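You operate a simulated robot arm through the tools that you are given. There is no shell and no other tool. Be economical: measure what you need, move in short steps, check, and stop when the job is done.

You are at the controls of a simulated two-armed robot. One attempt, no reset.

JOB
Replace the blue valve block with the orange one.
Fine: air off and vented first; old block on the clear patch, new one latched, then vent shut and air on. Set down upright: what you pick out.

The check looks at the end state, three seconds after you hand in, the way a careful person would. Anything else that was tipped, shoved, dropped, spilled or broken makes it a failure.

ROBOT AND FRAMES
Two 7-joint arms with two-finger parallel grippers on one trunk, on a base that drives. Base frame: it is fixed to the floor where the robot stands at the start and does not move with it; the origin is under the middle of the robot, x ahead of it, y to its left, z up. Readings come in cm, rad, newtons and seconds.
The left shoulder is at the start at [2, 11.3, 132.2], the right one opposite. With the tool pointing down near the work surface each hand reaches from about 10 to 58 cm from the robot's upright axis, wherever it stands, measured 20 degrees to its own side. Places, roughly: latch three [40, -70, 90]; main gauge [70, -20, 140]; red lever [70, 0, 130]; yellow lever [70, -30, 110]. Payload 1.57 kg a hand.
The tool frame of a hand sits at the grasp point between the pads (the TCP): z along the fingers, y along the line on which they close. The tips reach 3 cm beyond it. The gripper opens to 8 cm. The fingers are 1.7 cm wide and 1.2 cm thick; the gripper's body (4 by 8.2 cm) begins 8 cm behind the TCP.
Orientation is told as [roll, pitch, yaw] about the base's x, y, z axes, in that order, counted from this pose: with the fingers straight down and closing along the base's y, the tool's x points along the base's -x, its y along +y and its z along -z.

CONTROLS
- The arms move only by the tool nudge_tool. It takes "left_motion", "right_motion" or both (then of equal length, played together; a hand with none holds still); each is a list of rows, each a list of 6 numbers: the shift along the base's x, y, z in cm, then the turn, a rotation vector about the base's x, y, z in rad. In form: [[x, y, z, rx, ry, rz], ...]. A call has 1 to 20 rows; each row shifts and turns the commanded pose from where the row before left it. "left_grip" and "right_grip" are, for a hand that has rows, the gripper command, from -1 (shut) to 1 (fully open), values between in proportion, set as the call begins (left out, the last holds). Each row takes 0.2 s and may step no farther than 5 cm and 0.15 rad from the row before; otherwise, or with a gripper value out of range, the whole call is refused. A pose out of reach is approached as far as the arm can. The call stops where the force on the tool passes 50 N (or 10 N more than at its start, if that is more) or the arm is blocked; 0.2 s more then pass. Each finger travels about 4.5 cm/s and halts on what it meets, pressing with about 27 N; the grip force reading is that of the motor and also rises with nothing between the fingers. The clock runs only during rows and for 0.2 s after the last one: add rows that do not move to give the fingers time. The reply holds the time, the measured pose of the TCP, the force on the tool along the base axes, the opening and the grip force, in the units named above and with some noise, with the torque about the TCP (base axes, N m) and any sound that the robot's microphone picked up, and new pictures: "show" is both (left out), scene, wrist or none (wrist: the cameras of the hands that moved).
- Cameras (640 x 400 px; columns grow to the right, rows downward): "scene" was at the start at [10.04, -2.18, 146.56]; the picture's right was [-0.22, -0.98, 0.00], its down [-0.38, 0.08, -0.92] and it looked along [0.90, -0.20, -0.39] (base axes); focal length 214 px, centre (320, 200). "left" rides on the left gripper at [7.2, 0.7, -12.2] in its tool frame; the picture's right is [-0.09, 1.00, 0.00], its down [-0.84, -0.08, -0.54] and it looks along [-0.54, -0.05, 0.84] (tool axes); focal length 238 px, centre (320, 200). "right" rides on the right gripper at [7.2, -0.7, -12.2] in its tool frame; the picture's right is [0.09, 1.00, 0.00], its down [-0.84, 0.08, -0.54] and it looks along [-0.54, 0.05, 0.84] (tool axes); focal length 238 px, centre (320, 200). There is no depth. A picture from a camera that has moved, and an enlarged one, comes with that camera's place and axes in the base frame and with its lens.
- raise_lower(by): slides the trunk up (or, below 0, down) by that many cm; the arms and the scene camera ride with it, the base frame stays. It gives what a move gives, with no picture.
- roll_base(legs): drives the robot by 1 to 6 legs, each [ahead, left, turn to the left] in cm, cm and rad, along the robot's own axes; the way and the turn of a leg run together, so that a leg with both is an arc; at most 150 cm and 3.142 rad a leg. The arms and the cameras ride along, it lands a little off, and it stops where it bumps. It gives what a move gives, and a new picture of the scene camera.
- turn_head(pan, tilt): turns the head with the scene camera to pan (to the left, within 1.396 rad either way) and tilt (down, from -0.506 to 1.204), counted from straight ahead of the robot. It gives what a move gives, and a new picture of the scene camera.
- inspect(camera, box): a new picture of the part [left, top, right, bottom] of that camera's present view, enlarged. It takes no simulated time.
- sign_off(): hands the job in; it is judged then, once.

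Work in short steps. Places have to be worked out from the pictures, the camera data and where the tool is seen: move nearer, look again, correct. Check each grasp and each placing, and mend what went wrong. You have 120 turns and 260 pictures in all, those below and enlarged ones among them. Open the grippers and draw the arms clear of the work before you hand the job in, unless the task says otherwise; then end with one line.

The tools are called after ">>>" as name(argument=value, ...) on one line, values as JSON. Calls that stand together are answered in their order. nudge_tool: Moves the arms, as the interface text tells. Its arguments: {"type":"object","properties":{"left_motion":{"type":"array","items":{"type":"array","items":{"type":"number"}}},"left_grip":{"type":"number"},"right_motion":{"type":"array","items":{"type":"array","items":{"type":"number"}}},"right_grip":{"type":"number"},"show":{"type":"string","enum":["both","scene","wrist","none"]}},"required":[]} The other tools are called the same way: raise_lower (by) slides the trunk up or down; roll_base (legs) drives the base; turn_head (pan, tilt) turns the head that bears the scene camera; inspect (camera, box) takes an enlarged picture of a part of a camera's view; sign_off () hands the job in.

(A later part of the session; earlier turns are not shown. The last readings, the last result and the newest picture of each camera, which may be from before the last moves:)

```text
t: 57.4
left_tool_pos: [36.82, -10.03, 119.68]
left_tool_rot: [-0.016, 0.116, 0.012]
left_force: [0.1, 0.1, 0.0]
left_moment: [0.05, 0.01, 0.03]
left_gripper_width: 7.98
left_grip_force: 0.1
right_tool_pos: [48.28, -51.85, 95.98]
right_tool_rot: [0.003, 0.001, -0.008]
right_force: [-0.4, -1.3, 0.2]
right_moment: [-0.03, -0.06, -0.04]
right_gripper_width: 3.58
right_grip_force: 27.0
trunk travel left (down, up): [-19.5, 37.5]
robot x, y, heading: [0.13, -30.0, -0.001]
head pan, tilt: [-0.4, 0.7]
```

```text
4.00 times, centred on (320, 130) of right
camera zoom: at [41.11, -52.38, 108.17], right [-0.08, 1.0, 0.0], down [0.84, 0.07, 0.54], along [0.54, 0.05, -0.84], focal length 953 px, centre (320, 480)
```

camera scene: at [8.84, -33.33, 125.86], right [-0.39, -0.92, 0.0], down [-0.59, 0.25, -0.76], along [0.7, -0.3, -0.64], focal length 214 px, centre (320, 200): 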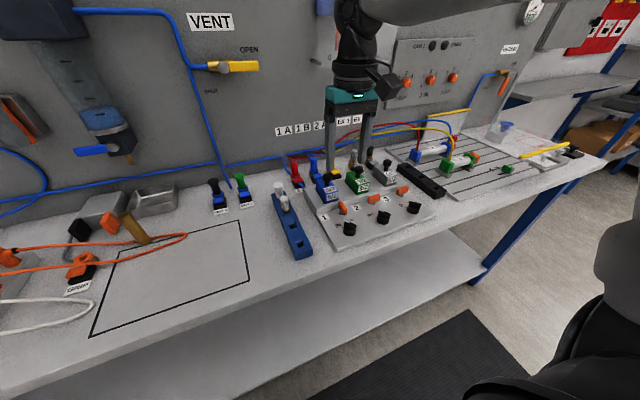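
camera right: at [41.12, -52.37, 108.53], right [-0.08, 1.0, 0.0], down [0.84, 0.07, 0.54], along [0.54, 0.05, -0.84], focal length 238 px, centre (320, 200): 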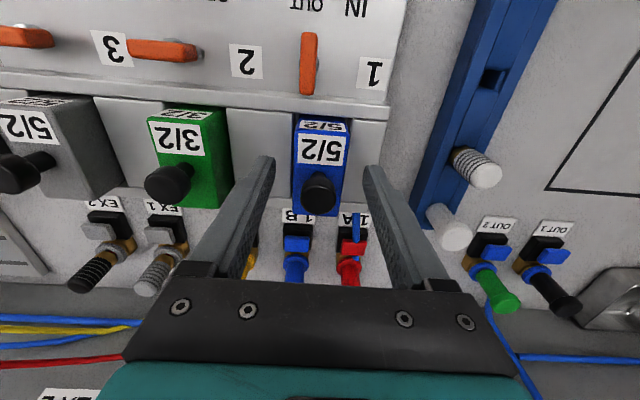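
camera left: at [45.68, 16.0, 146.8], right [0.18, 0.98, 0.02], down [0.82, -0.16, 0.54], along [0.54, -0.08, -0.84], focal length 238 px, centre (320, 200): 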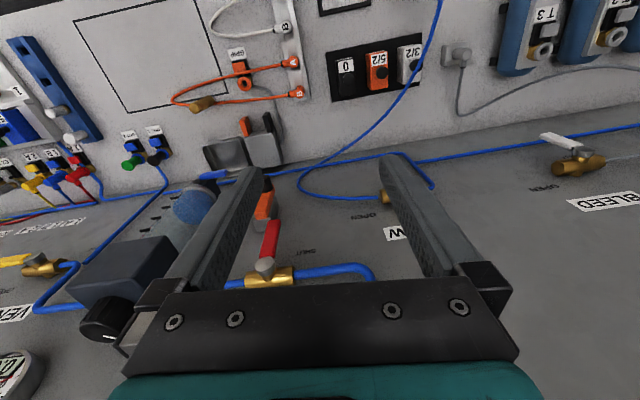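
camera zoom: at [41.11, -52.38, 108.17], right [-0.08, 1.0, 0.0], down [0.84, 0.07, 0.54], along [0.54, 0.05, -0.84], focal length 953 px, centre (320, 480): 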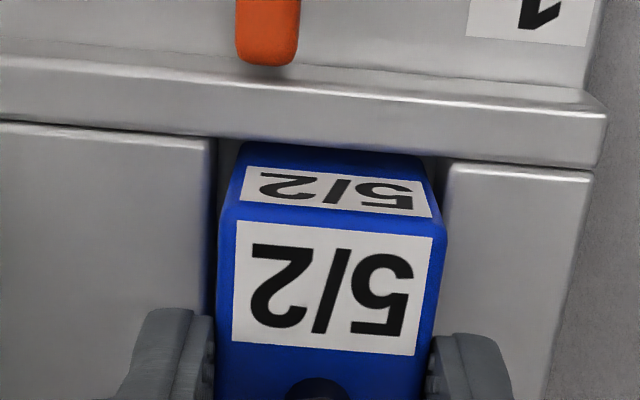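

The grip is good: width 3.58 cm and symmetric. This pose, [48.3, -51.85, 96.0], is my reference for seating the new block. I'll lift slowly.

>>> nudge_tool(right_motion=[[0, 0, 0.4, 0, 0, 0], [0, 0, 0.5, 0, 0, 0], [0, 0, 0.6, 0, 0, 0], [0, 0, 1, 0, 0, 0], [0, 0, 1.5, 0, 0, 0], [0, 0, 2, 0, 0, 0], [0, 0, 3, 0, 0, 0], [0, 0, 3, 0, 0, 0]])

>>> inspect(camera="scene", box=[288, 120, 448, 220])

```text
t: 59.2
left_tool_pos: [36.83, -10.2, 119.74]
left_tool_rot: [-0.017, 0.116, 0.01]
left_force: [0.3, 0.2, -0.2]
left_moment: [0.0, 0.03, 0.0]
left_gripper_width: 8.02
left_grip_force: 0.0
right_tool_pos: [48.23, -52.0, 107.92]
right_tool_rot: [0.0, 0.0, -0.008]
right_force: [-0.3, -0.1, -1.2]
right_moment: [-0.02, 0.03, 0.0]
right_gripper_width: 3.55
right_grip_force: 26.8
trunk travel left (down, up): [-19.5, 37.5]
robot x, y, heading: [0.26, -29.6, 0.003]
head pan, tilt: [-0.4, 0.7]
camera scene: at [8.83, -33.33, 125.86], right [-0.39, -0.92, 0.0], down [-0.59, 0.25, -0.77], along [0.7, -0.3, -0.64], focal length 214 px, centre (320, 200)
camera right: at [41.08, -52.44, 120.17], right [-0.08, 1.0, 0.0], down [0.84, 0.07, 0.54], along [0.54, 0.05, -0.84], focal length 238 px, centre (320, 200)
```

scene: 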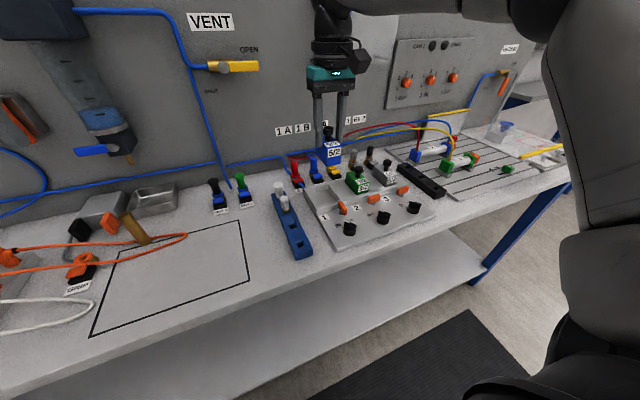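
right: 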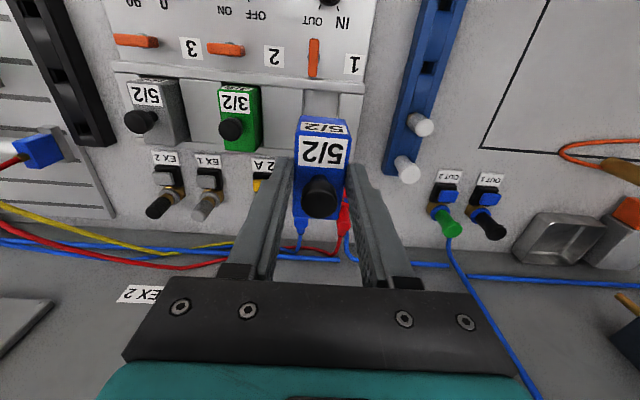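

```text
4.00 times, centred on (368, 170) of scene
camera zoom: at [8.83, -33.33, 125.86], right [-0.39, -0.92, 0.0], down [-0.59, 0.25, -0.77], along [0.7, -0.3, -0.64], focal length 858 px, centre (128, 320)
```

zoom: 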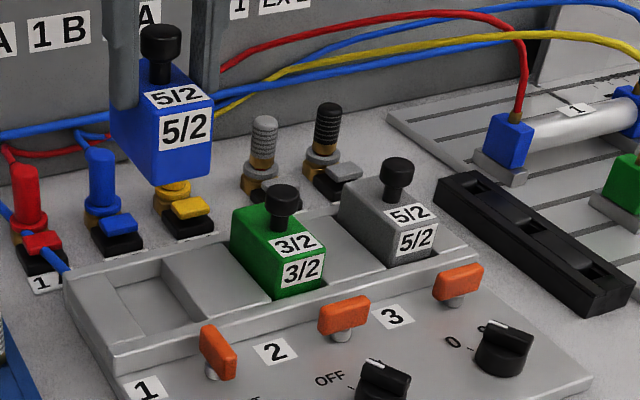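

The blue block is out and the slot is empty. The patch spans about x 33–50, y -29 to -5. I'll lift a bit more and drive 30 cm left, which carries the block over the patch and frees space for the left arm.

>>> nudge_tool(right_motion=[[-1.5, 0, 2, 0, 0, 0], [-1.5, 0, 1, 0, 0, 0], [0, 0, 0, 0, 0, 0]], show="none")

>>> roll_base(legs=[[0, 30, 0]])

>>> turn_head(pan=-0.2, tilt=0.8)

```text
t: 60.0
left_tool_pos: [36.81, -10.02, 119.68]
left_tool_rot: [-0.016, 0.118, 0.011]
left_force: [0.6, -0.2, -0.3]
left_moment: [-0.04, 0.04, 0.03]
left_gripper_width: 7.99
left_grip_force: 0.1
right_tool_pos: [45.26, -51.92, 110.98]
right_tool_rot: [0.001, 0.002, -0.01]
right_force: [0.4, -0.2, -1.7]
right_moment: [0.02, -0.01, 0.01]
right_gripper_width: 3.53
right_grip_force: 27.1
trunk travel left (down, up): [-19.5, 37.5]
robot x, y, heading: [-0.15, -29.83, 0.003]
head pan, tilt: [-0.4, 0.7]
```

```text
t: 62.1
left_tool_pos: [36.74, 19.8, 119.69]
left_tool_rot: [-0.016, 0.116, 0.01]
left_force: [0.2, -0.4, 0.4]
left_moment: [-0.04, -0.02, 0.0]
left_gripper_width: 8.0
left_grip_force: 0.0
right_tool_pos: [45.26, -22.07, 110.91]
right_tool_rot: [0.001, -0.001, -0.009]
right_force: [-0.3, 0.2, -1.9]
right_moment: [-0.03, 0.02, 0.01]
right_gripper_width: 3.53
right_grip_force: 27.6
trunk travel left (down, up): [-19.5, 37.5]
robot x, y, heading: [-0.08, -0.26, 0.001]
head pan, tilt: [-0.4, 0.7]
camera scene: at [8.83, -3.43, 125.86], right [-0.39, -0.92, 0.0], down [-0.59, 0.25, -0.77], along [0.7, -0.3, -0.64], focal length 214 px, centre (320, 200)
```

scene: 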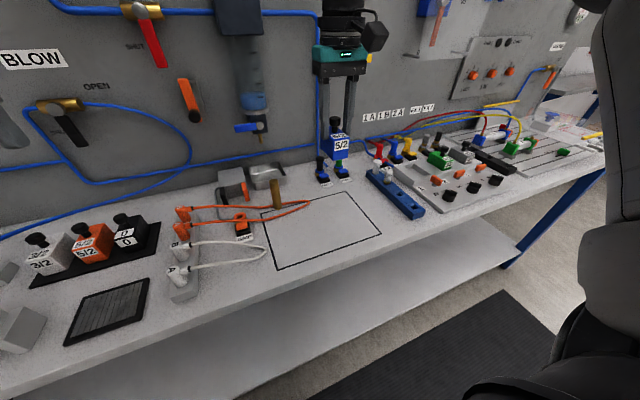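

```text
t: 62.8
left_tool_pos: [36.81, 19.92, 119.62]
left_tool_rot: [-0.021, 0.121, 0.014]
left_force: [-0.1, -0.6, -0.4]
left_moment: [-0.03, 0.02, -0.01]
left_gripper_width: 8.0
left_grip_force: 0.1
right_tool_pos: [45.2, -22.0, 110.84]
right_tool_rot: [0.001, 0.001, -0.009]
right_force: [-0.2, 0.4, -2.2]
right_moment: [0.0, -0.03, 0.02]
right_gripper_width: 3.53
right_grip_force: 27.1
trunk travel left (down, up): [-19.5, 37.5]
robot x, y, heading: [0.19, 0.26, 0.001]
head pan, tilt: [-0.201, 0.799]
camera scene: at [8.88, -2.83, 125.48], right [-0.32, -0.95, 0.0], down [-0.64, 0.22, -0.73], along [0.7, -0.23, -0.68], focal length 214 px, centre (320, 200)
```

scene: 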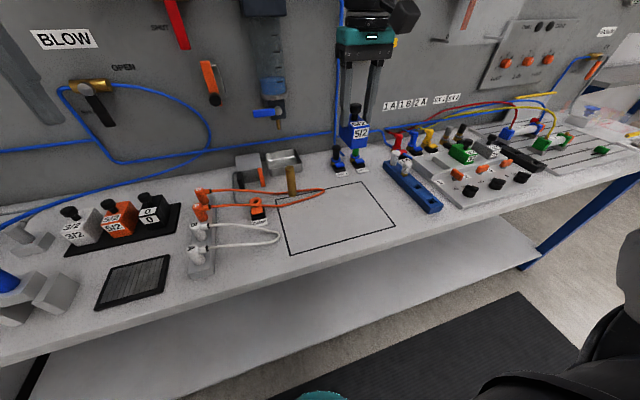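

The clear target spot is [40, -21], away from the orange hose. The block bottom is about 6.3 cm below the TCP. I'll move there and go down to just above the bench.

>>> nudge_tool(right_motion=[[-2.6, 0.5, -1, 0, 0, 0], [-2.6, 0.5, -2, 0, 0, 0], [0, 0, -3, 0, 0, 0], [0, 0, -3, 0, 0, 0], [0, 0, -2.5, 0, 0, 0], [0, 0, -1.5, 0, 0, 0], [0, 0, 0, 0, 0, 0]])

>>> inspect(camera="scene", box=[260, 130, 420, 230])

```text
t: 64.4
left_tool_pos: [36.67, 19.93, 119.65]
left_tool_rot: [-0.023, 0.119, 0.012]
left_force: [0.1, -0.3, 1.2]
left_moment: [0.02, 0.0, 0.0]
left_gripper_width: 7.97
left_grip_force: 0.0
right_tool_pos: [40.0, -21.06, 97.75]
right_tool_rot: [0.002, 0.0, -0.009]
right_force: [-0.7, 0.8, -1.6]
right_moment: [0.02, -0.01, 0.0]
right_gripper_width: 3.54
right_grip_force: 26.8
trunk travel left (down, up): [-19.5, 37.5]
robot x, y, heading: [-0.16, -0.45, -0.002]
head pan, tilt: [-0.201, 0.799]
camera scene: at [8.87, -2.81, 125.46], right [-0.32, -0.95, 0.0], down [-0.64, 0.21, -0.73], along [0.7, -0.23, -0.68], focal length 214 px, centre (320, 200)
camera right: at [32.9, -21.63, 110.04], right [-0.08, 1.0, 0.0], down [0.84, 0.07, 0.54], along [0.54, 0.05, -0.84], focal length 238 px, centre (320, 200)
```

scene: 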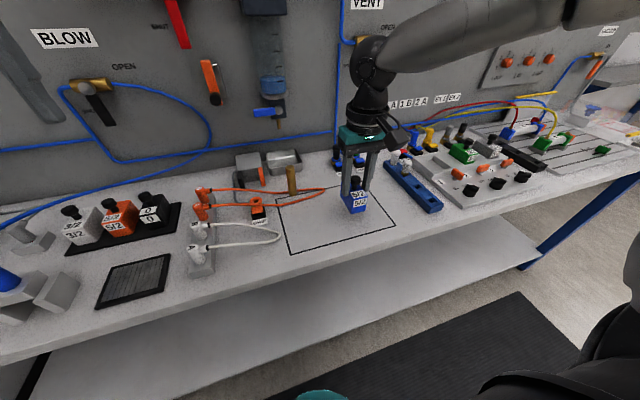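
right: 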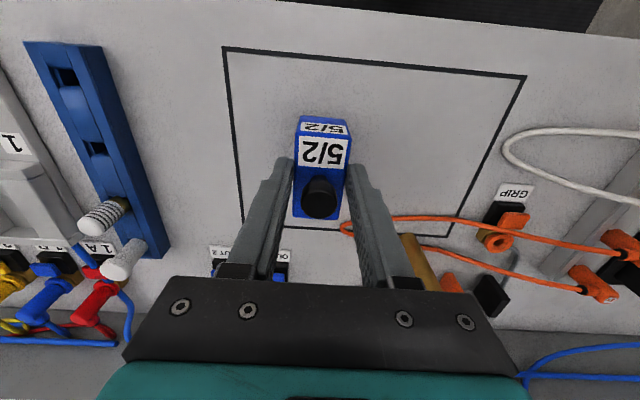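

```text
4.00 times, centred on (340, 180) of scene
camera zoom: at [8.87, -2.81, 125.46], right [-0.32, -0.95, 0.0], down [-0.64, 0.21, -0.73], along [0.7, -0.23, -0.68], focal length 858 px, centre (240, 280)
```

zoom: 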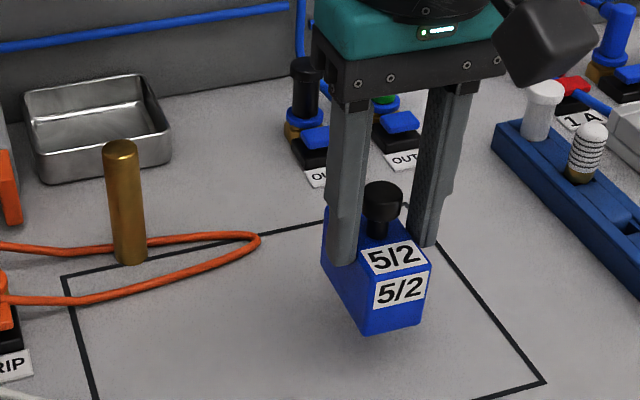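

The block is inside the outline and upright. I'll descend in small steps, watching the force.

>>> nudge_tool(right_motion=[[0, 0, -0.5, 0, 0, 0], [0, 0, -0.4, 0, 0, 0], [0, 0, -0.4, 0, 0, 0], [0, 0, -0.3, 0, 0, 0], [0, 0, -0.3, 0, 0, 0]], show="none")

>>> nudge_tool(right_motion=[[0, 0, -0.25, 0, 0, 0], [0, 0, -0.25, 0, 0, 0]], show="none")

>>> inspect(camera="scene", box=[260, 130, 420, 230])

```text
t: 65.6
left_tool_pos: [36.86, 19.94, 119.66]
left_tool_rot: [-0.022, 0.121, 0.012]
left_force: [1.1, 0.0, -0.7]
left_moment: [0.01, 0.02, 0.0]
left_gripper_width: 7.98
left_grip_force: 0.1
right_tool_pos: [40.0, -21.03, 96.02]
right_tool_rot: [0.003, 0.0, -0.009]
right_force: [0.1, -0.1, -1.3]
right_moment: [0.0, 0.02, 0.0]
right_gripper_width: 3.51
right_grip_force: 26.9
trunk travel left (down, up): [-19.5, 37.5]
robot x, y, heading: [0.02, 0.03, 0.0]
head pan, tilt: [-0.201, 0.799]
```

```text
t: 66.2
left_tool_pos: [36.77, 19.92, 119.65]
left_tool_rot: [-0.023, 0.121, 0.012]
left_force: [-1.0, 0.3, 0.4]
left_moment: [0.01, 0.0, 0.02]
left_gripper_width: 8.04
left_grip_force: 0.0
right_tool_pos: [40.1, -21.07, 95.57]
right_tool_rot: [0.0, 0.0, -0.008]
right_force: [0.2, 0.8, -0.9]
right_moment: [0.0, 0.02, 0.01]
right_gripper_width: 3.52
right_grip_force: 26.8
trunk travel left (down, up): [-19.5, 37.5]
robot x, y, heading: [-0.2, 0.0, 0.003]
head pan, tilt: [-0.201, 0.799]
```

```text
4.00 times, centred on (340, 180) of scene
camera zoom: at [8.86, -2.81, 125.42], right [-0.32, -0.95, 0.0], down [-0.65, 0.22, -0.73], along [0.69, -0.23, -0.68], focal length 858 px, centre (240, 280)
```

zoom: 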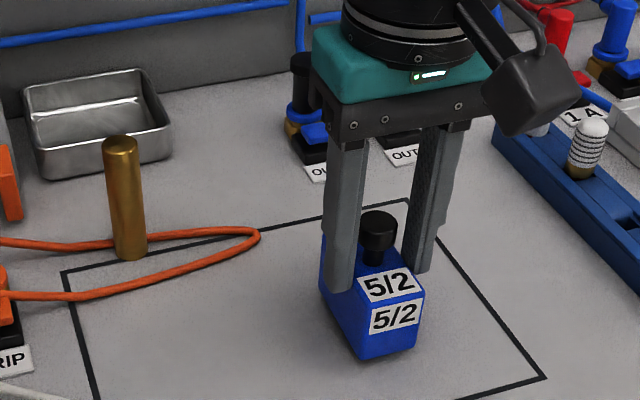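

No contact yet, so I'll keep going down in 0.25 cm steps.

>>> nudge_tool(right_motion=[[0, 0, -0.25, 0, 0, 0], [0, 0, -0.25, 0, 0, 0]], show="none")

>>> nudge_tool(right_motion=[[0, 0, -0.2, 0, 0, 0], [0, 0, -0.2, 0, 0, 0]], show="none")

>>> inspect(camera="scene", box=[310, 170, 390, 220])

```text
t: 66.8
left_tool_pos: [36.78, 20.01, 119.57]
left_tool_rot: [-0.023, 0.121, 0.012]
left_force: [0.1, 0.0, -0.5]
left_moment: [0.02, -0.01, 0.01]
left_gripper_width: 8.02
left_grip_force: 0.1
right_tool_pos: [40.18, -21.0, 94.91]
right_tool_rot: [0.001, 0.0, -0.008]
right_force: [0.3, 0.4, -2.3]
right_moment: [-0.01, 0.06, -0.01]
right_gripper_width: 3.55
right_grip_force: 27.5
trunk travel left (down, up): [-19.5, 37.5]
robot x, y, heading: [0.52, 0.36, -0.0]
head pan, tilt: [-0.201, 0.799]
```

```text
t: 67.4
left_tool_pos: [36.74, 19.95, 119.67]
left_tool_rot: [-0.024, 0.12, 0.012]
left_force: [0.0, 0.4, 0.2]
left_moment: [0.01, -0.01, -0.03]
left_gripper_width: 7.99
left_grip_force: 0.0
right_tool_pos: [40.08, -21.01, 94.73]
right_tool_rot: [-0.001, -0.001, -0.009]
right_force: [-1.1, -1.6, 9.6]
right_moment: [-0.09, 0.43, 0.06]
right_gripper_width: 3.54
right_grip_force: 26.8
trunk travel left (down, up): [-19.5, 37.5]
robot x, y, heading: [0.02, 0.07, 0.001]
head pan, tilt: [-0.201, 0.799]
```

```text
8.00 times, centred on (350, 195) of scene
camera zoom: at [8.76, -2.79, 125.42], right [-0.32, -0.95, 0.0], down [-0.65, 0.22, -0.73], along [0.69, -0.23, -0.68], focal length 1716 px, centre (80, 240)
```

zoom: 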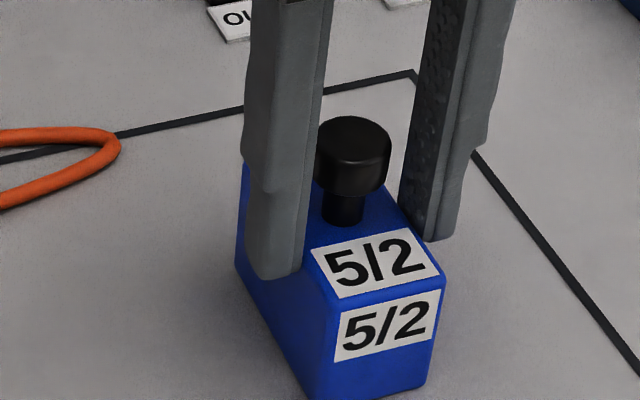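

The block touched down at TCP z≈94.7 with 10 N. I'll release gently, then lift clear.

>>> nudge_tool(right_motion=[[0, 0, 0, 0, 0, 0], [0, 0, 0, 0, 0, 0], [0, 0, 0, 0, 0, 0], [0, 0, 0, 0, 0, 0]], right_grip=0.3, show="none")

>>> nudge_tool(right_motion=[[0, 0, 1, 0, 0, 0], [0, 0, 2, 0, 0, 0], [0, 0, 4, 0, 0, 0], [0, 0, 4, 0, 0, 0], [0, -3, 4, 0, 0, 0], [0, -3, 1, 0, 0, 0], [0, -3, 0, 0, 0, 0]], show="scene")

>>> inspect(camera="scene", box=[260, 150, 420, 250])

>>> inspect(camera="scene", box=[0, 170, 240, 320])

>>> inspect(camera="left", box=[80, 0, 560, 300])

```text
t: 68.4
left_tool_pos: [36.81, 19.91, 119.72]
left_tool_rot: [-0.025, 0.119, 0.011]
left_force: [0.2, 0.4, -0.4]
left_moment: [0.03, -0.02, 0.01]
left_gripper_width: 7.99
left_grip_force: 0.0
right_tool_pos: [40.12, -21.02, 94.59]
right_tool_rot: [0.002, 0.0, -0.01]
right_force: [0.7, 0.2, 0.1]
right_moment: [0.0, -0.01, -0.02]
right_gripper_width: 5.21
right_grip_force: 0.0
trunk travel left (down, up): [-19.5, 37.5]
robot x, y, heading: [0.08, -0.06, -0.005]
head pan, tilt: [-0.201, 0.799]
```

```text
t: 70.0
left_tool_pos: [36.82, 19.95, 119.73]
left_tool_rot: [-0.023, 0.118, 0.012]
left_force: [0.3, 0.1, 1.5]
left_moment: [0.02, 0.03, 0.0]
left_gripper_width: 8.01
left_grip_force: 0.0
right_tool_pos: [40.11, -30.09, 110.68]
right_tool_rot: [0.003, 0.001, -0.007]
right_force: [-0.6, 0.0, 0.3]
right_moment: [0.0, 0.02, -0.01]
right_gripper_width: 5.19
right_grip_force: 0.1
trunk travel left (down, up): [-19.5, 37.5]
robot x, y, heading: [-0.25, -0.14, -0.002]
head pan, tilt: [-0.201, 0.799]
camera scene: at [8.8, -2.83, 125.35], right [-0.32, -0.95, 0.0], down [-0.65, 0.22, -0.72], along [0.69, -0.23, -0.69], focal length 214 px, centre (320, 200)
```

scene: 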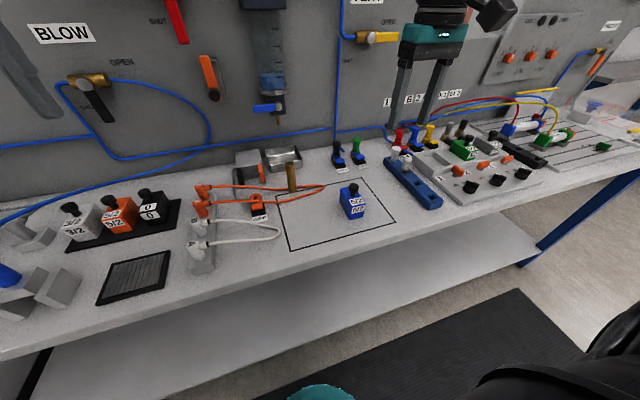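

```text
4.00 times, centred on (340, 200) of scene
camera zoom: at [8.8, -2.83, 125.35], right [-0.32, -0.95, 0.0], down [-0.65, 0.22, -0.72], along [0.69, -0.23, -0.69], focal length 858 px, centre (240, 200)
```

zoom: 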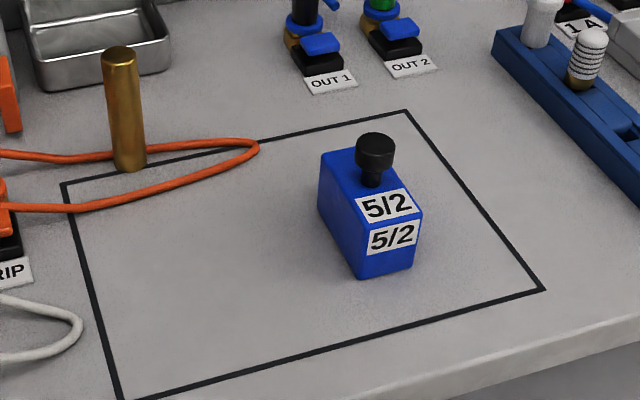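

```text
2.67 times, centred on (120, 245) of scene
camera zoom: at [8.8, -2.83, 125.35], right [-0.32, -0.95, 0.0], down [-0.65, 0.22, -0.72], along [0.69, -0.23, -0.69], focal length 572 px, centre (853, 80)
```

zoom: 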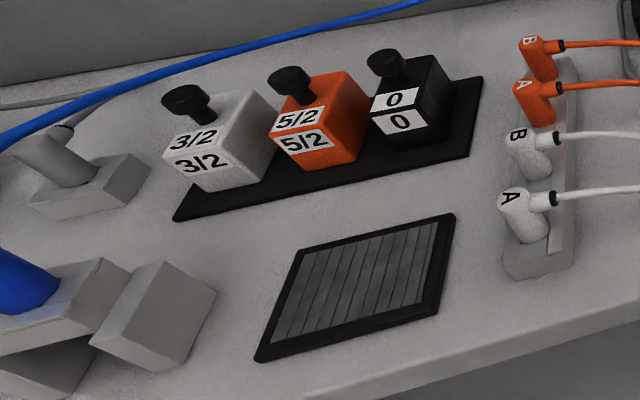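

```text
1.33 times, centred on (320, 150) of left
camera zoom: at [31.05, 20.72, 132.61], right [0.08, 1.0, -0.03], down [0.9, -0.05, 0.44], along [0.44, -0.06, -0.9], focal length 318 px, centre (320, 267)
```

zoom: 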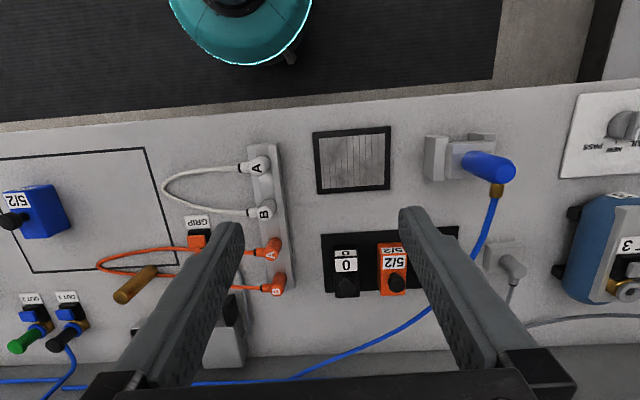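

The blue block stands upright inside the outline. The orange 5/2 block is at about [50.5, 26.5] in its rack. I'll drive left so the same right hand can pick it.

>>> roll_base(legs=[[0, 40, 0]])

>>> turn_head(pan=-0.2, tilt=0.75)

```text
t: 72.5
left_tool_pos: [36.69, 60.32, 119.68]
left_tool_rot: [-0.022, 0.118, 0.016]
left_force: [-0.3, 0.3, -0.5]
left_moment: [-0.01, 0.02, 0.01]
left_gripper_width: 8.0
left_grip_force: 0.0
right_tool_pos: [40.04, 10.19, 110.76]
right_tool_rot: [0.003, 0.001, -0.006]
right_force: [-0.7, -0.7, 0.2]
right_moment: [-0.01, -0.03, 0.04]
right_gripper_width: 5.22
right_grip_force: 0.0
trunk travel left (down, up): [-19.5, 37.5]
robot x, y, heading: [-0.17, 40.53, -0.0]
head pan, tilt: [-0.201, 0.799]
camera scene: at [8.73, 37.47, 125.31], right [-0.31, -0.95, 0.0], down [-0.66, 0.22, -0.72], along [0.68, -0.23, -0.69], focal length 214 px, centre (320, 200)
```

scene: 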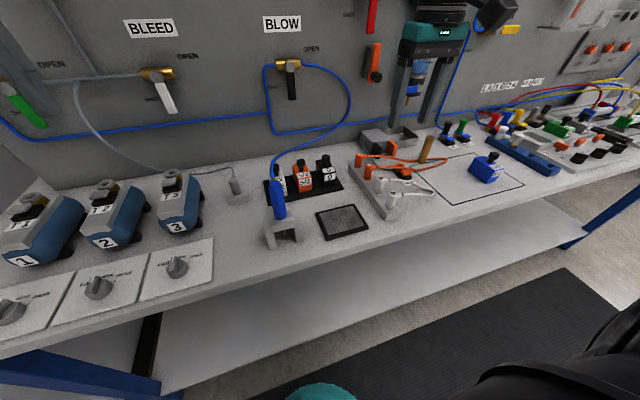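

```text
t: 73.1
left_tool_pos: [36.69, 60.35, 119.61]
left_tool_rot: [-0.028, 0.12, 0.018]
left_force: [0.7, -0.3, 0.1]
left_moment: [-0.01, 0.0, -0.03]
left_gripper_width: 8.0
left_grip_force: 0.0
right_tool_pos: [40.16, 10.19, 110.65]
right_tool_rot: [0.003, -0.001, -0.008]
right_force: [0.6, 0.2, -0.2]
right_moment: [0.0, -0.01, 0.02]
right_gripper_width: 5.23
right_grip_force: 0.1
trunk travel left (down, up): [-19.5, 37.5]
robot x, y, heading: [-0.14, 39.89, 0.004]
head pan, tilt: [-0.201, 0.75]
camera scene: at [8.76, 37.57, 125.28], right [-0.3, -0.95, 0.0], down [-0.66, 0.21, -0.72], along [0.69, -0.21, -0.7], focal length 214 px, centre (320, 200)
```

scene: 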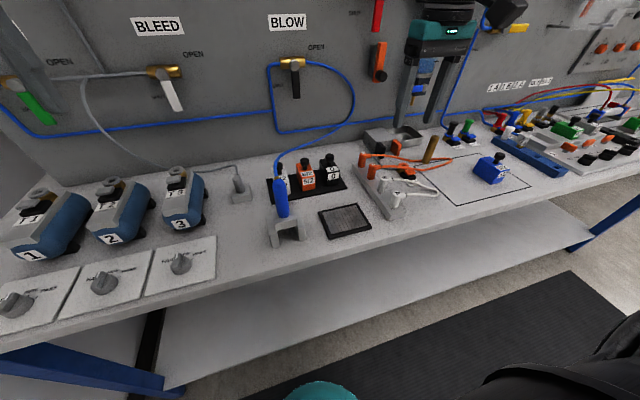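

A blue blow-gun and its hose stand near the rack, so I'll take a close look.

>>> inspect(camera="scene", box=[240, 100, 400, 200])

>>> inspect(camera="right", box=[0, 0, 640, 400])

```text
4.00 times, centred on (320, 150) of scene
camera zoom: at [8.76, 37.57, 125.28], right [-0.3, -0.95, 0.0], down [-0.66, 0.21, -0.72], along [0.69, -0.21, -0.7], focal length 858 px, centre (320, 400)
```

zoom: 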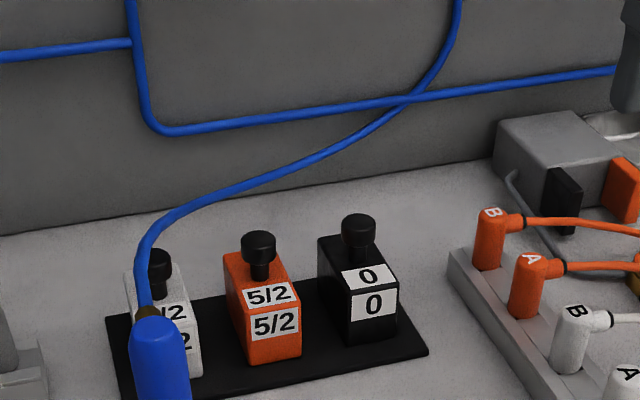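

```text
1.00 times, centred on (320, 200) of right (not enlarged: the box is as wide or as high as the picture)
camera zoom: at [32.97, 9.59, 122.88], right [-0.09, 1.0, 0.0], down [0.84, 0.07, 0.54], along [0.54, 0.05, -0.84], focal length 238 px, centre (320, 200)
```

zoom: 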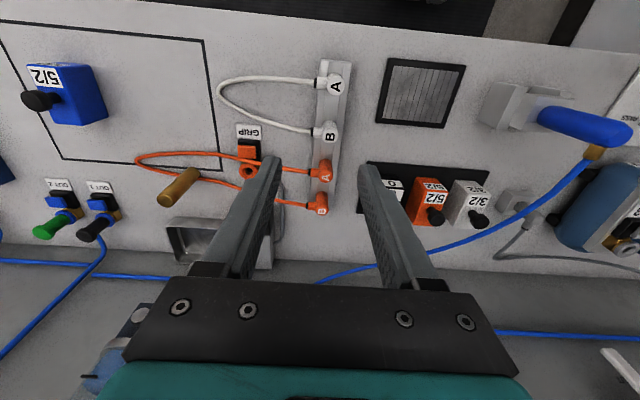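

The gun sits near [37, 36, 100], and its hose arcs at z≈100 just behind the orange block (x≈52–54). I'll have to stay forward of that. I'll bring the hand over the front of the orange block to measure it.

>>> nudge_tool(right_motion=[[0.8, 4, 0, 0, 0, 0], [0.8, 4, 0, 0, 0, 0], [0.8, 4, 0, 0, 0, 0], [0.8, 4, 0, 0, 0, 0], [0, 0, -2.5, 0, 0, 0], [0, 0, 0, 0, 0, 0]], right_grip=0.25)

>>> inspect(camera="right", box=[200, 80, 440, 230])

>>> inspect(camera="scene", box=[240, 100, 400, 200])

```text
t: 74.5
left_tool_pos: [36.63, 60.32, 119.81]
left_tool_rot: [-0.03, 0.12, 0.016]
left_force: [0.0, -0.6, -0.1]
left_moment: [-0.03, 0.0, 0.01]
left_gripper_width: 8.0
left_grip_force: 0.0
right_tool_pos: [43.27, 26.29, 107.96]
right_tool_rot: [0.001, 0.0, -0.008]
right_force: [0.5, 0.4, 0.9]
right_moment: [-0.01, -0.05, -0.01]
right_gripper_width: 5.0
right_grip_force: 0.0
trunk travel left (down, up): [-19.5, 37.5]
robot x, y, heading: [-0.22, 40.17, 0.001]
head pan, tilt: [-0.201, 0.75]
camera scene: at [8.78, 37.56, 125.3], right [-0.3, -0.95, 0.0], down [-0.66, 0.21, -0.72], along [0.69, -0.21, -0.69], focal length 214 px, centre (320, 200)
camera right: at [36.11, 25.62, 120.29], right [-0.08, 1.0, 0.0], down [0.84, 0.07, 0.54], along [0.54, 0.05, -0.84], focal length 238 px, centre (320, 200)
```

scene: 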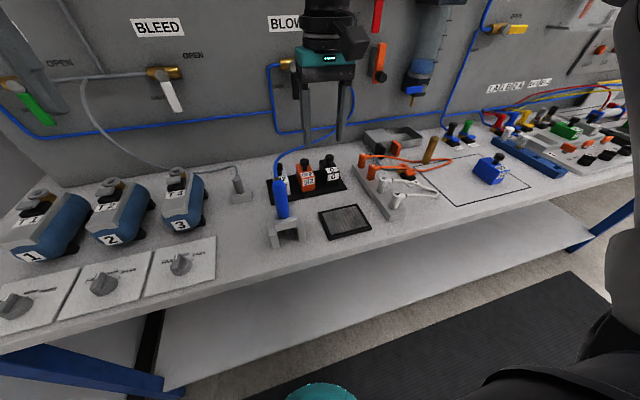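
right: 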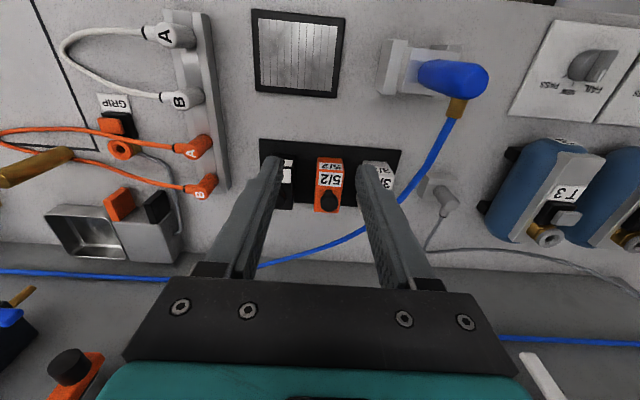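

```text
2.67 times, centred on (320, 155) of right
camera zoom: at [36.11, 25.62, 120.29], right [-0.08, 1.0, 0.0], down [0.84, 0.07, 0.54], along [0.54, 0.05, -0.84], focal length 636 px, centre (320, 320)
```

zoom: 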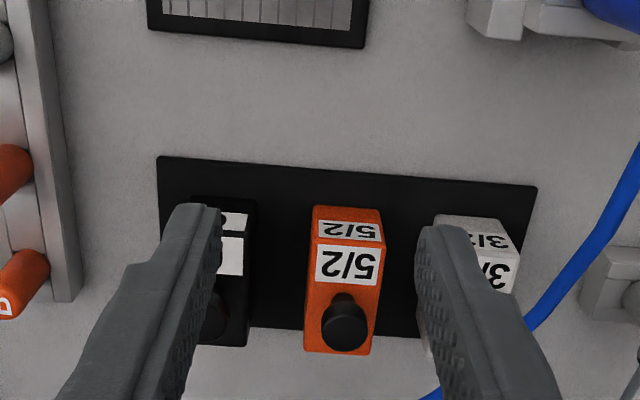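

```text
4.00 times, centred on (320, 150) of scene
camera zoom: at [8.78, 37.56, 125.3], right [-0.3, -0.95, 0.0], down [-0.66, 0.21, -0.72], along [0.69, -0.21, -0.69], focal length 858 px, centre (320, 400)
```

zoom: 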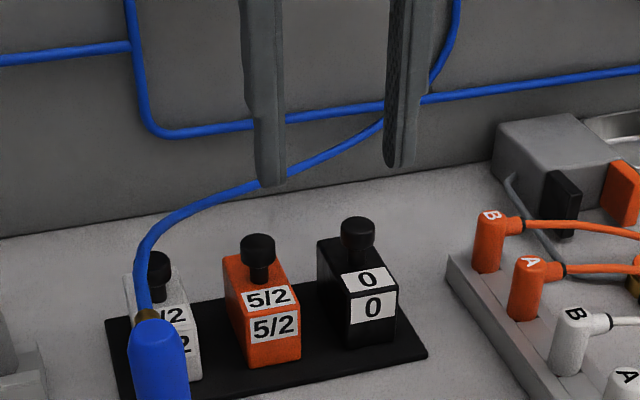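

Refined: orange knob and block centre at about [52, 28.2], hose at about [56, 28, 98], and neighbours 2.3 cm away on each side. I'll narrow the opening to 4.6 cm and move above the block.

>>> nudge_tool(right_motion=[[4.2, 0.9, 0, 0, 0, 0], [4.2, 0.9, -1, 0, 0, 0], [0, 0, -2.5, 0, 0, 0], [0, 0, 0, 0, 0, 0]], right_grip=0.15)

>>> inspect(camera="right", box=[240, 90, 400, 190])

>>> inspect(camera="scene", box=[260, 110, 360, 172])

```text
t: 75.5
left_tool_pos: [36.75, 60.33, 119.63]
left_tool_rot: [-0.028, 0.117, 0.018]
left_force: [-0.1, 0.6, 0.6]
left_moment: [0.0, -0.03, 0.02]
left_gripper_width: 8.02
left_grip_force: 0.0
right_tool_pos: [47.38, 24.7, 103.83]
right_tool_rot: [0.002, 0.0, -0.008]
right_force: [-0.1, -0.5, 0.0]
right_moment: [0.03, -0.03, 0.04]
right_gripper_width: 4.62
right_grip_force: 0.0
right hand out of reach, approached as far as the arm can: row 1, 2
trunk travel left (down, up): [-19.5, 37.5]
robot x, y, heading: [-0.01, 40.21, 0.004]
head pan, tilt: [-0.201, 0.75]
camera scene: at [8.79, 37.55, 125.31], right [-0.3, -0.95, 0.0], down [-0.66, 0.21, -0.72], along [0.69, -0.22, -0.69], focal length 214 px, centre (320, 200)
camera right: at [40.34, 24.12, 116.06], right [-0.09, 1.0, 0.0], down [0.84, 0.07, 0.54], along [0.54, 0.05, -0.84], focal length 238 px, centre (320, 200)
```

scene: 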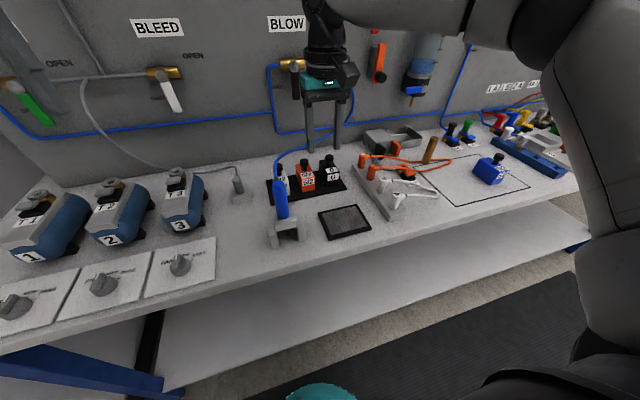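
right: 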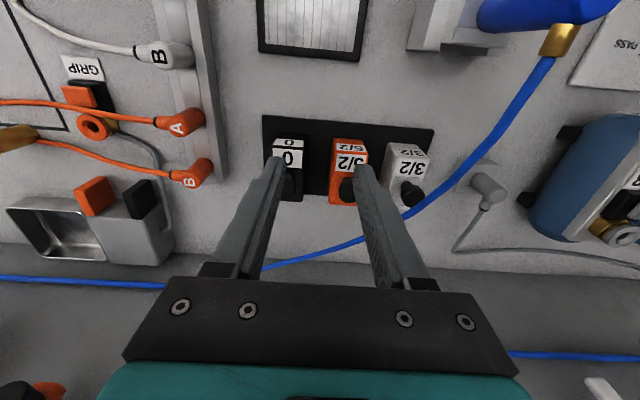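

```text
4.00 times, centred on (320, 140) of right
camera zoom: at [40.34, 24.12, 116.06], right [-0.09, 1.0, 0.0], down [0.84, 0.07, 0.54], along [0.54, 0.05, -0.84], focal length 953 px, centre (320, 440)
```

zoom: 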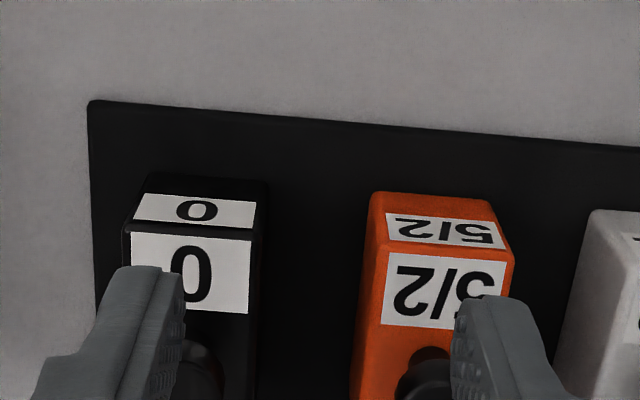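

```text
6.40 times, centred on (310, 141) of scene
camera zoom: at [8.79, 37.55, 125.31], right [-0.3, -0.95, 0.0], down [-0.66, 0.21, -0.72], along [0.69, -0.22, -0.69], focal length 1373 px, centre (384, 578)
```

zoom: 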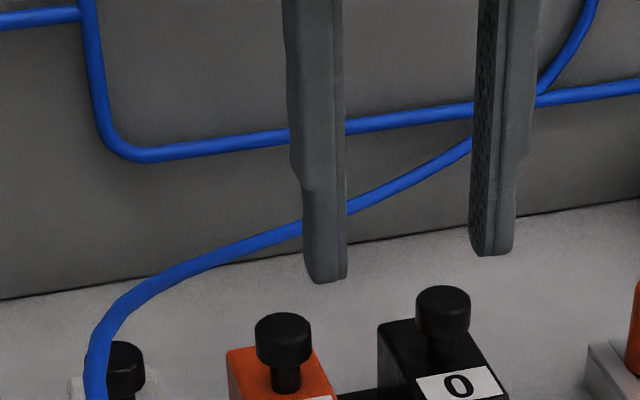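

That's out of reach at this offset. I'll retract up and forward of the hose, then drive a further 9 cm left for better reach.

>>> nudge_tool(right_motion=[[-2, -0.5, 3, 0, 0, 0], [-2, -0.5, 3, 0, 0, 0], [-1.5, 0, 2, 0, 0, 0], [0, 0, 0, 0, 0, 0]], show="none")

>>> roll_base(legs=[[0, 8, 0]])

```text
t: 76.5
left_tool_pos: [36.75, 60.32, 119.64]
left_tool_rot: [-0.027, 0.119, 0.018]
left_force: [1.2, -1.5, -0.2]
left_moment: [0.01, -0.01, 0.0]
left_gripper_width: 8.03
left_grip_force: 0.0
right_tool_pos: [41.9, 23.66, 111.92]
right_tool_rot: [0.002, 0.0, -0.008]
right_force: [-0.9, -0.5, 0.3]
right_moment: [-0.02, -0.01, 0.03]
right_gripper_width: 4.62
right_grip_force: 0.0
trunk travel left (down, up): [-19.5, 37.5]
robot x, y, heading: [-0.26, 39.84, 0.003]
head pan, tilt: [-0.201, 0.75]
```

```text
t: 77.6
left_tool_pos: [36.63, 68.38, 119.69]
left_tool_rot: [-0.03, 0.119, 0.018]
left_force: [0.4, 0.6, -0.6]
left_moment: [0.0, 0.03, 0.02]
left_gripper_width: 7.99
left_grip_force: 0.0
right_tool_pos: [41.95, 31.81, 111.91]
right_tool_rot: [0.0, 0.0, -0.007]
right_force: [0.3, 0.4, 0.4]
right_moment: [0.0, 0.03, 0.02]
right_gripper_width: 4.6
right_grip_force: 0.1
trunk travel left (down, up): [-19.5, 37.5]
robot x, y, heading: [-0.03, 48.08, 0.001]
head pan, tilt: [-0.201, 0.75]
camera scene: at [8.76, 45.6, 125.33], right [-0.3, -0.95, 0.0], down [-0.66, 0.21, -0.72], along [0.69, -0.22, -0.69], focal length 214 px, centre (320, 200)
```

scene: 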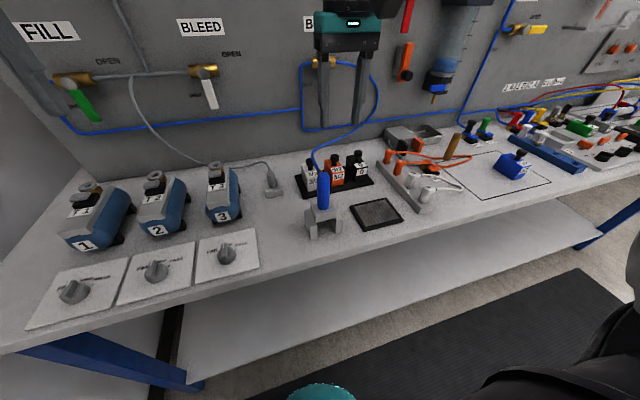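

Now I'll move back over the orange block at a safe height and check reach.

>>> nudge_tool(right_motion=[[1, -3.7, 0, 0, 0, 0], [4.4, 0, -2, 0, 0, 0], [4.4, 0, -3, 0, 0, 0], [0, 0, -3, 0, 0, 0], [0, 0, 0, 0, 0, 0]], show="wrist")

>>> inspect(camera="right", box=[240, 90, 400, 190])

>>> inspect(camera="scene", box=[280, 100, 400, 175])

```text
refused: row 3 steps farther than a row can; nothing moved
```

```text
4.00 times, centred on (320, 140) of right
camera zoom: at [34.79, 31.11, 124.11], right [-0.09, 1.0, 0.0], down [0.84, 0.07, 0.54], along [0.54, 0.05, -0.84], focal length 953 px, centre (320, 440)
```

zoom: 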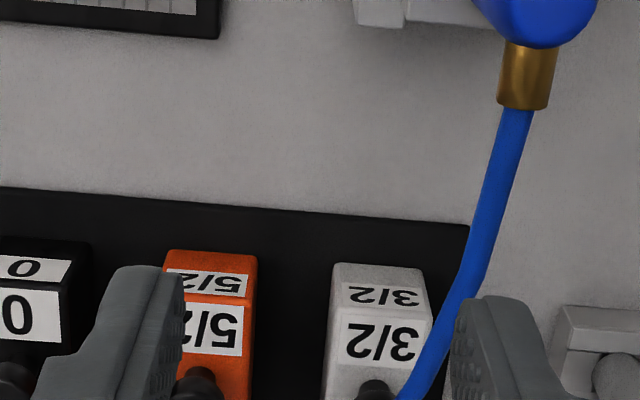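

```text
5.33 times, centred on (340, 138) of scene
camera zoom: at [8.76, 45.6, 125.33], right [-0.3, -0.95, 0.0], down [-0.66, 0.21, -0.72], along [0.69, -0.22, -0.69], focal length 1144 px, centre (213, 533)
```

zoom: 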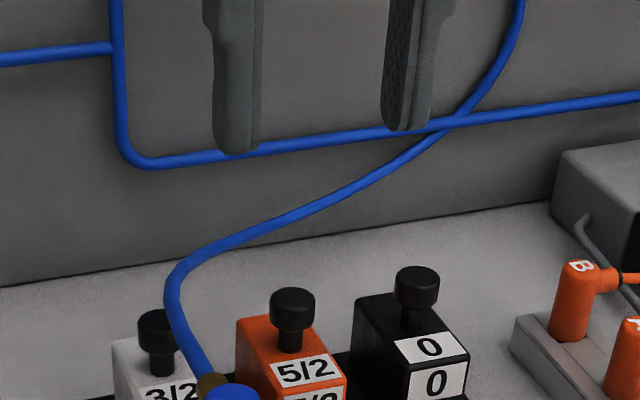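

A row was too long. I'll split the same move into shorter rows.

>>> nudge_tool(right_motion=[[1, -3.7, 0, 0, 0, 0], [3, 0, -1, 0, 0, 0], [3, 0, -2, 0, 0, 0], [2.8, 0, -2, 0, 0, 0], [0, 0, -2.5, 0, 0, 0], [0, 0, 0, 0, 0, 0]], show="wrist")

>>> inspect(camera="right", box=[240, 90, 400, 190])

>>> inspect(camera="scene", box=[280, 100, 400, 175])

```text
t: 79.0
left_tool_pos: [36.7, 68.48, 119.59]
left_tool_rot: [-0.033, 0.12, 0.02]
left_force: [-0.4, -0.2, -0.5]
left_moment: [-0.01, 0.03, -0.01]
left_gripper_width: 8.0
left_grip_force: 0.1
right_tool_pos: [50.6, 27.25, 104.14]
right_tool_rot: [0.001, 0.0, -0.008]
right_force: [0.1, 0.0, 0.0]
right_moment: [0.0, 0.01, -0.03]
right_gripper_width: 4.58
right_grip_force: 0.0
right hand out of reach, approached as far as the arm can: row 4
trunk travel left (down, up): [-19.5, 37.5]
robot x, y, heading: [0.3, 48.23, 0.002]
head pan, tilt: [-0.201, 0.75]
camera right: at [43.36, 26.72, 116.42], right [-0.09, 1.0, 0.0], down [0.84, 0.07, 0.54], along [0.54, 0.05, -0.84], focal length 238 px, centre (320, 200)
```

right: 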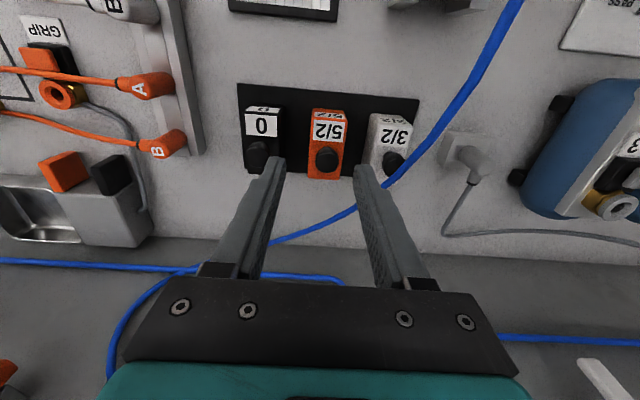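

```text
4.00 times, centred on (320, 140) of right
camera zoom: at [43.36, 26.72, 116.42], right [-0.09, 1.0, 0.0], down [0.84, 0.07, 0.54], along [0.54, 0.05, -0.84], focal length 953 px, centre (320, 440)
```

zoom: 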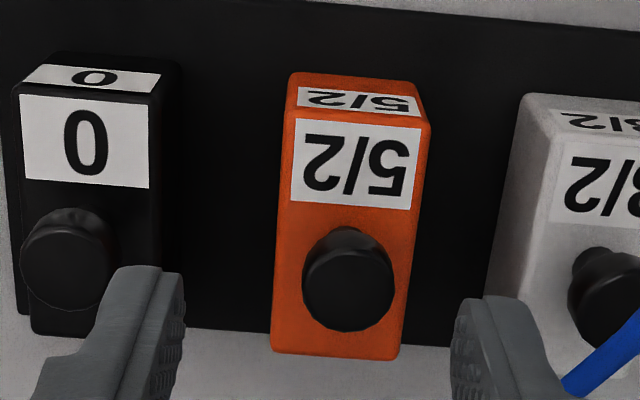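

```text
5.33 times, centred on (340, 138) of scene
camera zoom: at [8.78, 45.6, 125.34], right [-0.29, -0.96, 0.0], down [-0.66, 0.2, -0.72], along [0.69, -0.21, -0.69], focal length 1144 px, centre (213, 533)
```

zoom: 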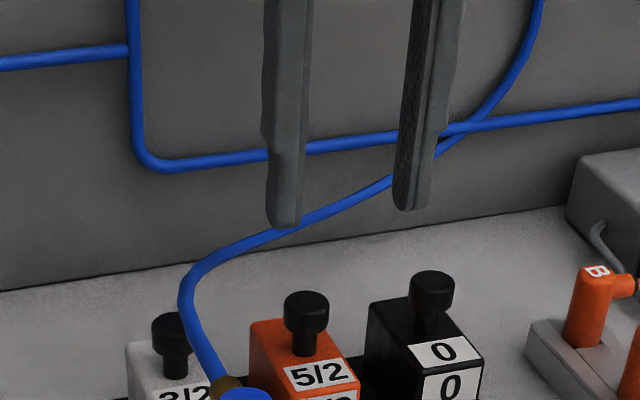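

The orange block top spans x≈48.8–54.9, centred at y≈28.1. I'll shift the hand +0.85 in y and slightly forward, and lower to just above the knob's sides.

>>> nudge_tool(right_motion=[[0.3, 0.85, -1.5, 0, 0, 0], [0.2, 0, -1.5, 0, 0, 0], [0, 0, -1.0, 0, 0, 0], [0, 0, 0, 0, 0, 0]], show="wrist")

>>> inspect(camera="right", box=[240, 70, 400, 170])

>>> inspect(camera="scene", box=[280, 110, 400, 185])

```text
t: 80.0
left_tool_pos: [36.63, 68.41, 119.64]
left_tool_rot: [-0.035, 0.118, 0.021]
left_force: [0.0, 0.5, 0.0]
left_moment: [-0.03, 0.0, -0.01]
left_gripper_width: 8.0
left_grip_force: 0.2
right_tool_pos: [50.61, 27.98, 100.18]
right_tool_rot: [0.0, -0.001, -0.005]
right_force: [-0.3, 0.6, -1.0]
right_moment: [0.0, -0.02, 0.03]
right_gripper_width: 4.58
right_grip_force: 0.1
right hand out of reach, approached as far as the arm can: row 1, 3
trunk travel left (down, up): [-19.5, 37.5]
robot x, y, heading: [-0.51, 48.05, 0.007]
head pan, tilt: [-0.201, 0.75]
camera right: at [43.32, 27.37, 112.41], right [-0.09, 1.0, 0.0], down [0.84, 0.07, 0.54], along [0.54, 0.05, -0.84], focal length 238 px, centre (320, 200)
```

right: 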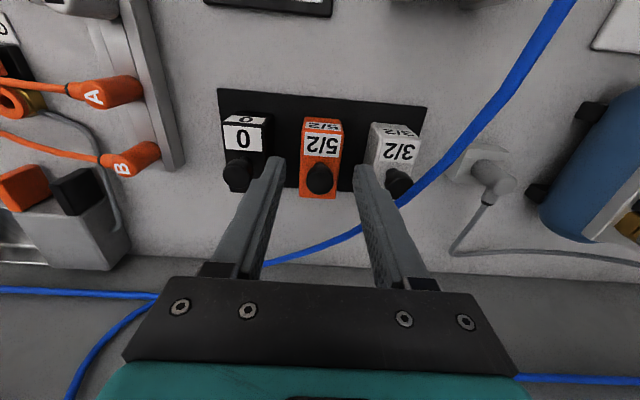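

```text
4.00 times, centred on (320, 120) of right
camera zoom: at [43.32, 27.37, 112.41], right [-0.09, 1.0, 0.0], down [0.84, 0.07, 0.54], along [0.54, 0.05, -0.84], focal length 953 px, centre (320, 520)
```

zoom: 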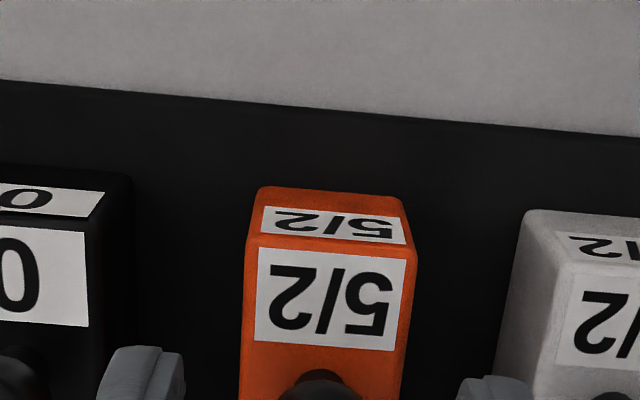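

```text
5.33 times, centred on (340, 148) of scene
camera zoom: at [8.81, 45.6, 125.35], right [-0.29, -0.96, 0.0], down [-0.66, 0.2, -0.72], along [0.69, -0.21, -0.69], focal length 1144 px, centre (213, 480)
```

zoom: 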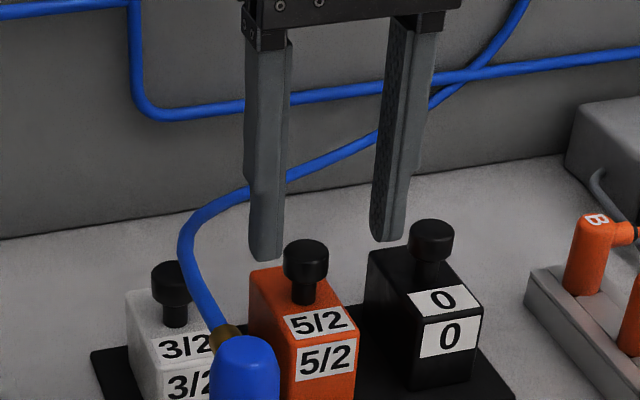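

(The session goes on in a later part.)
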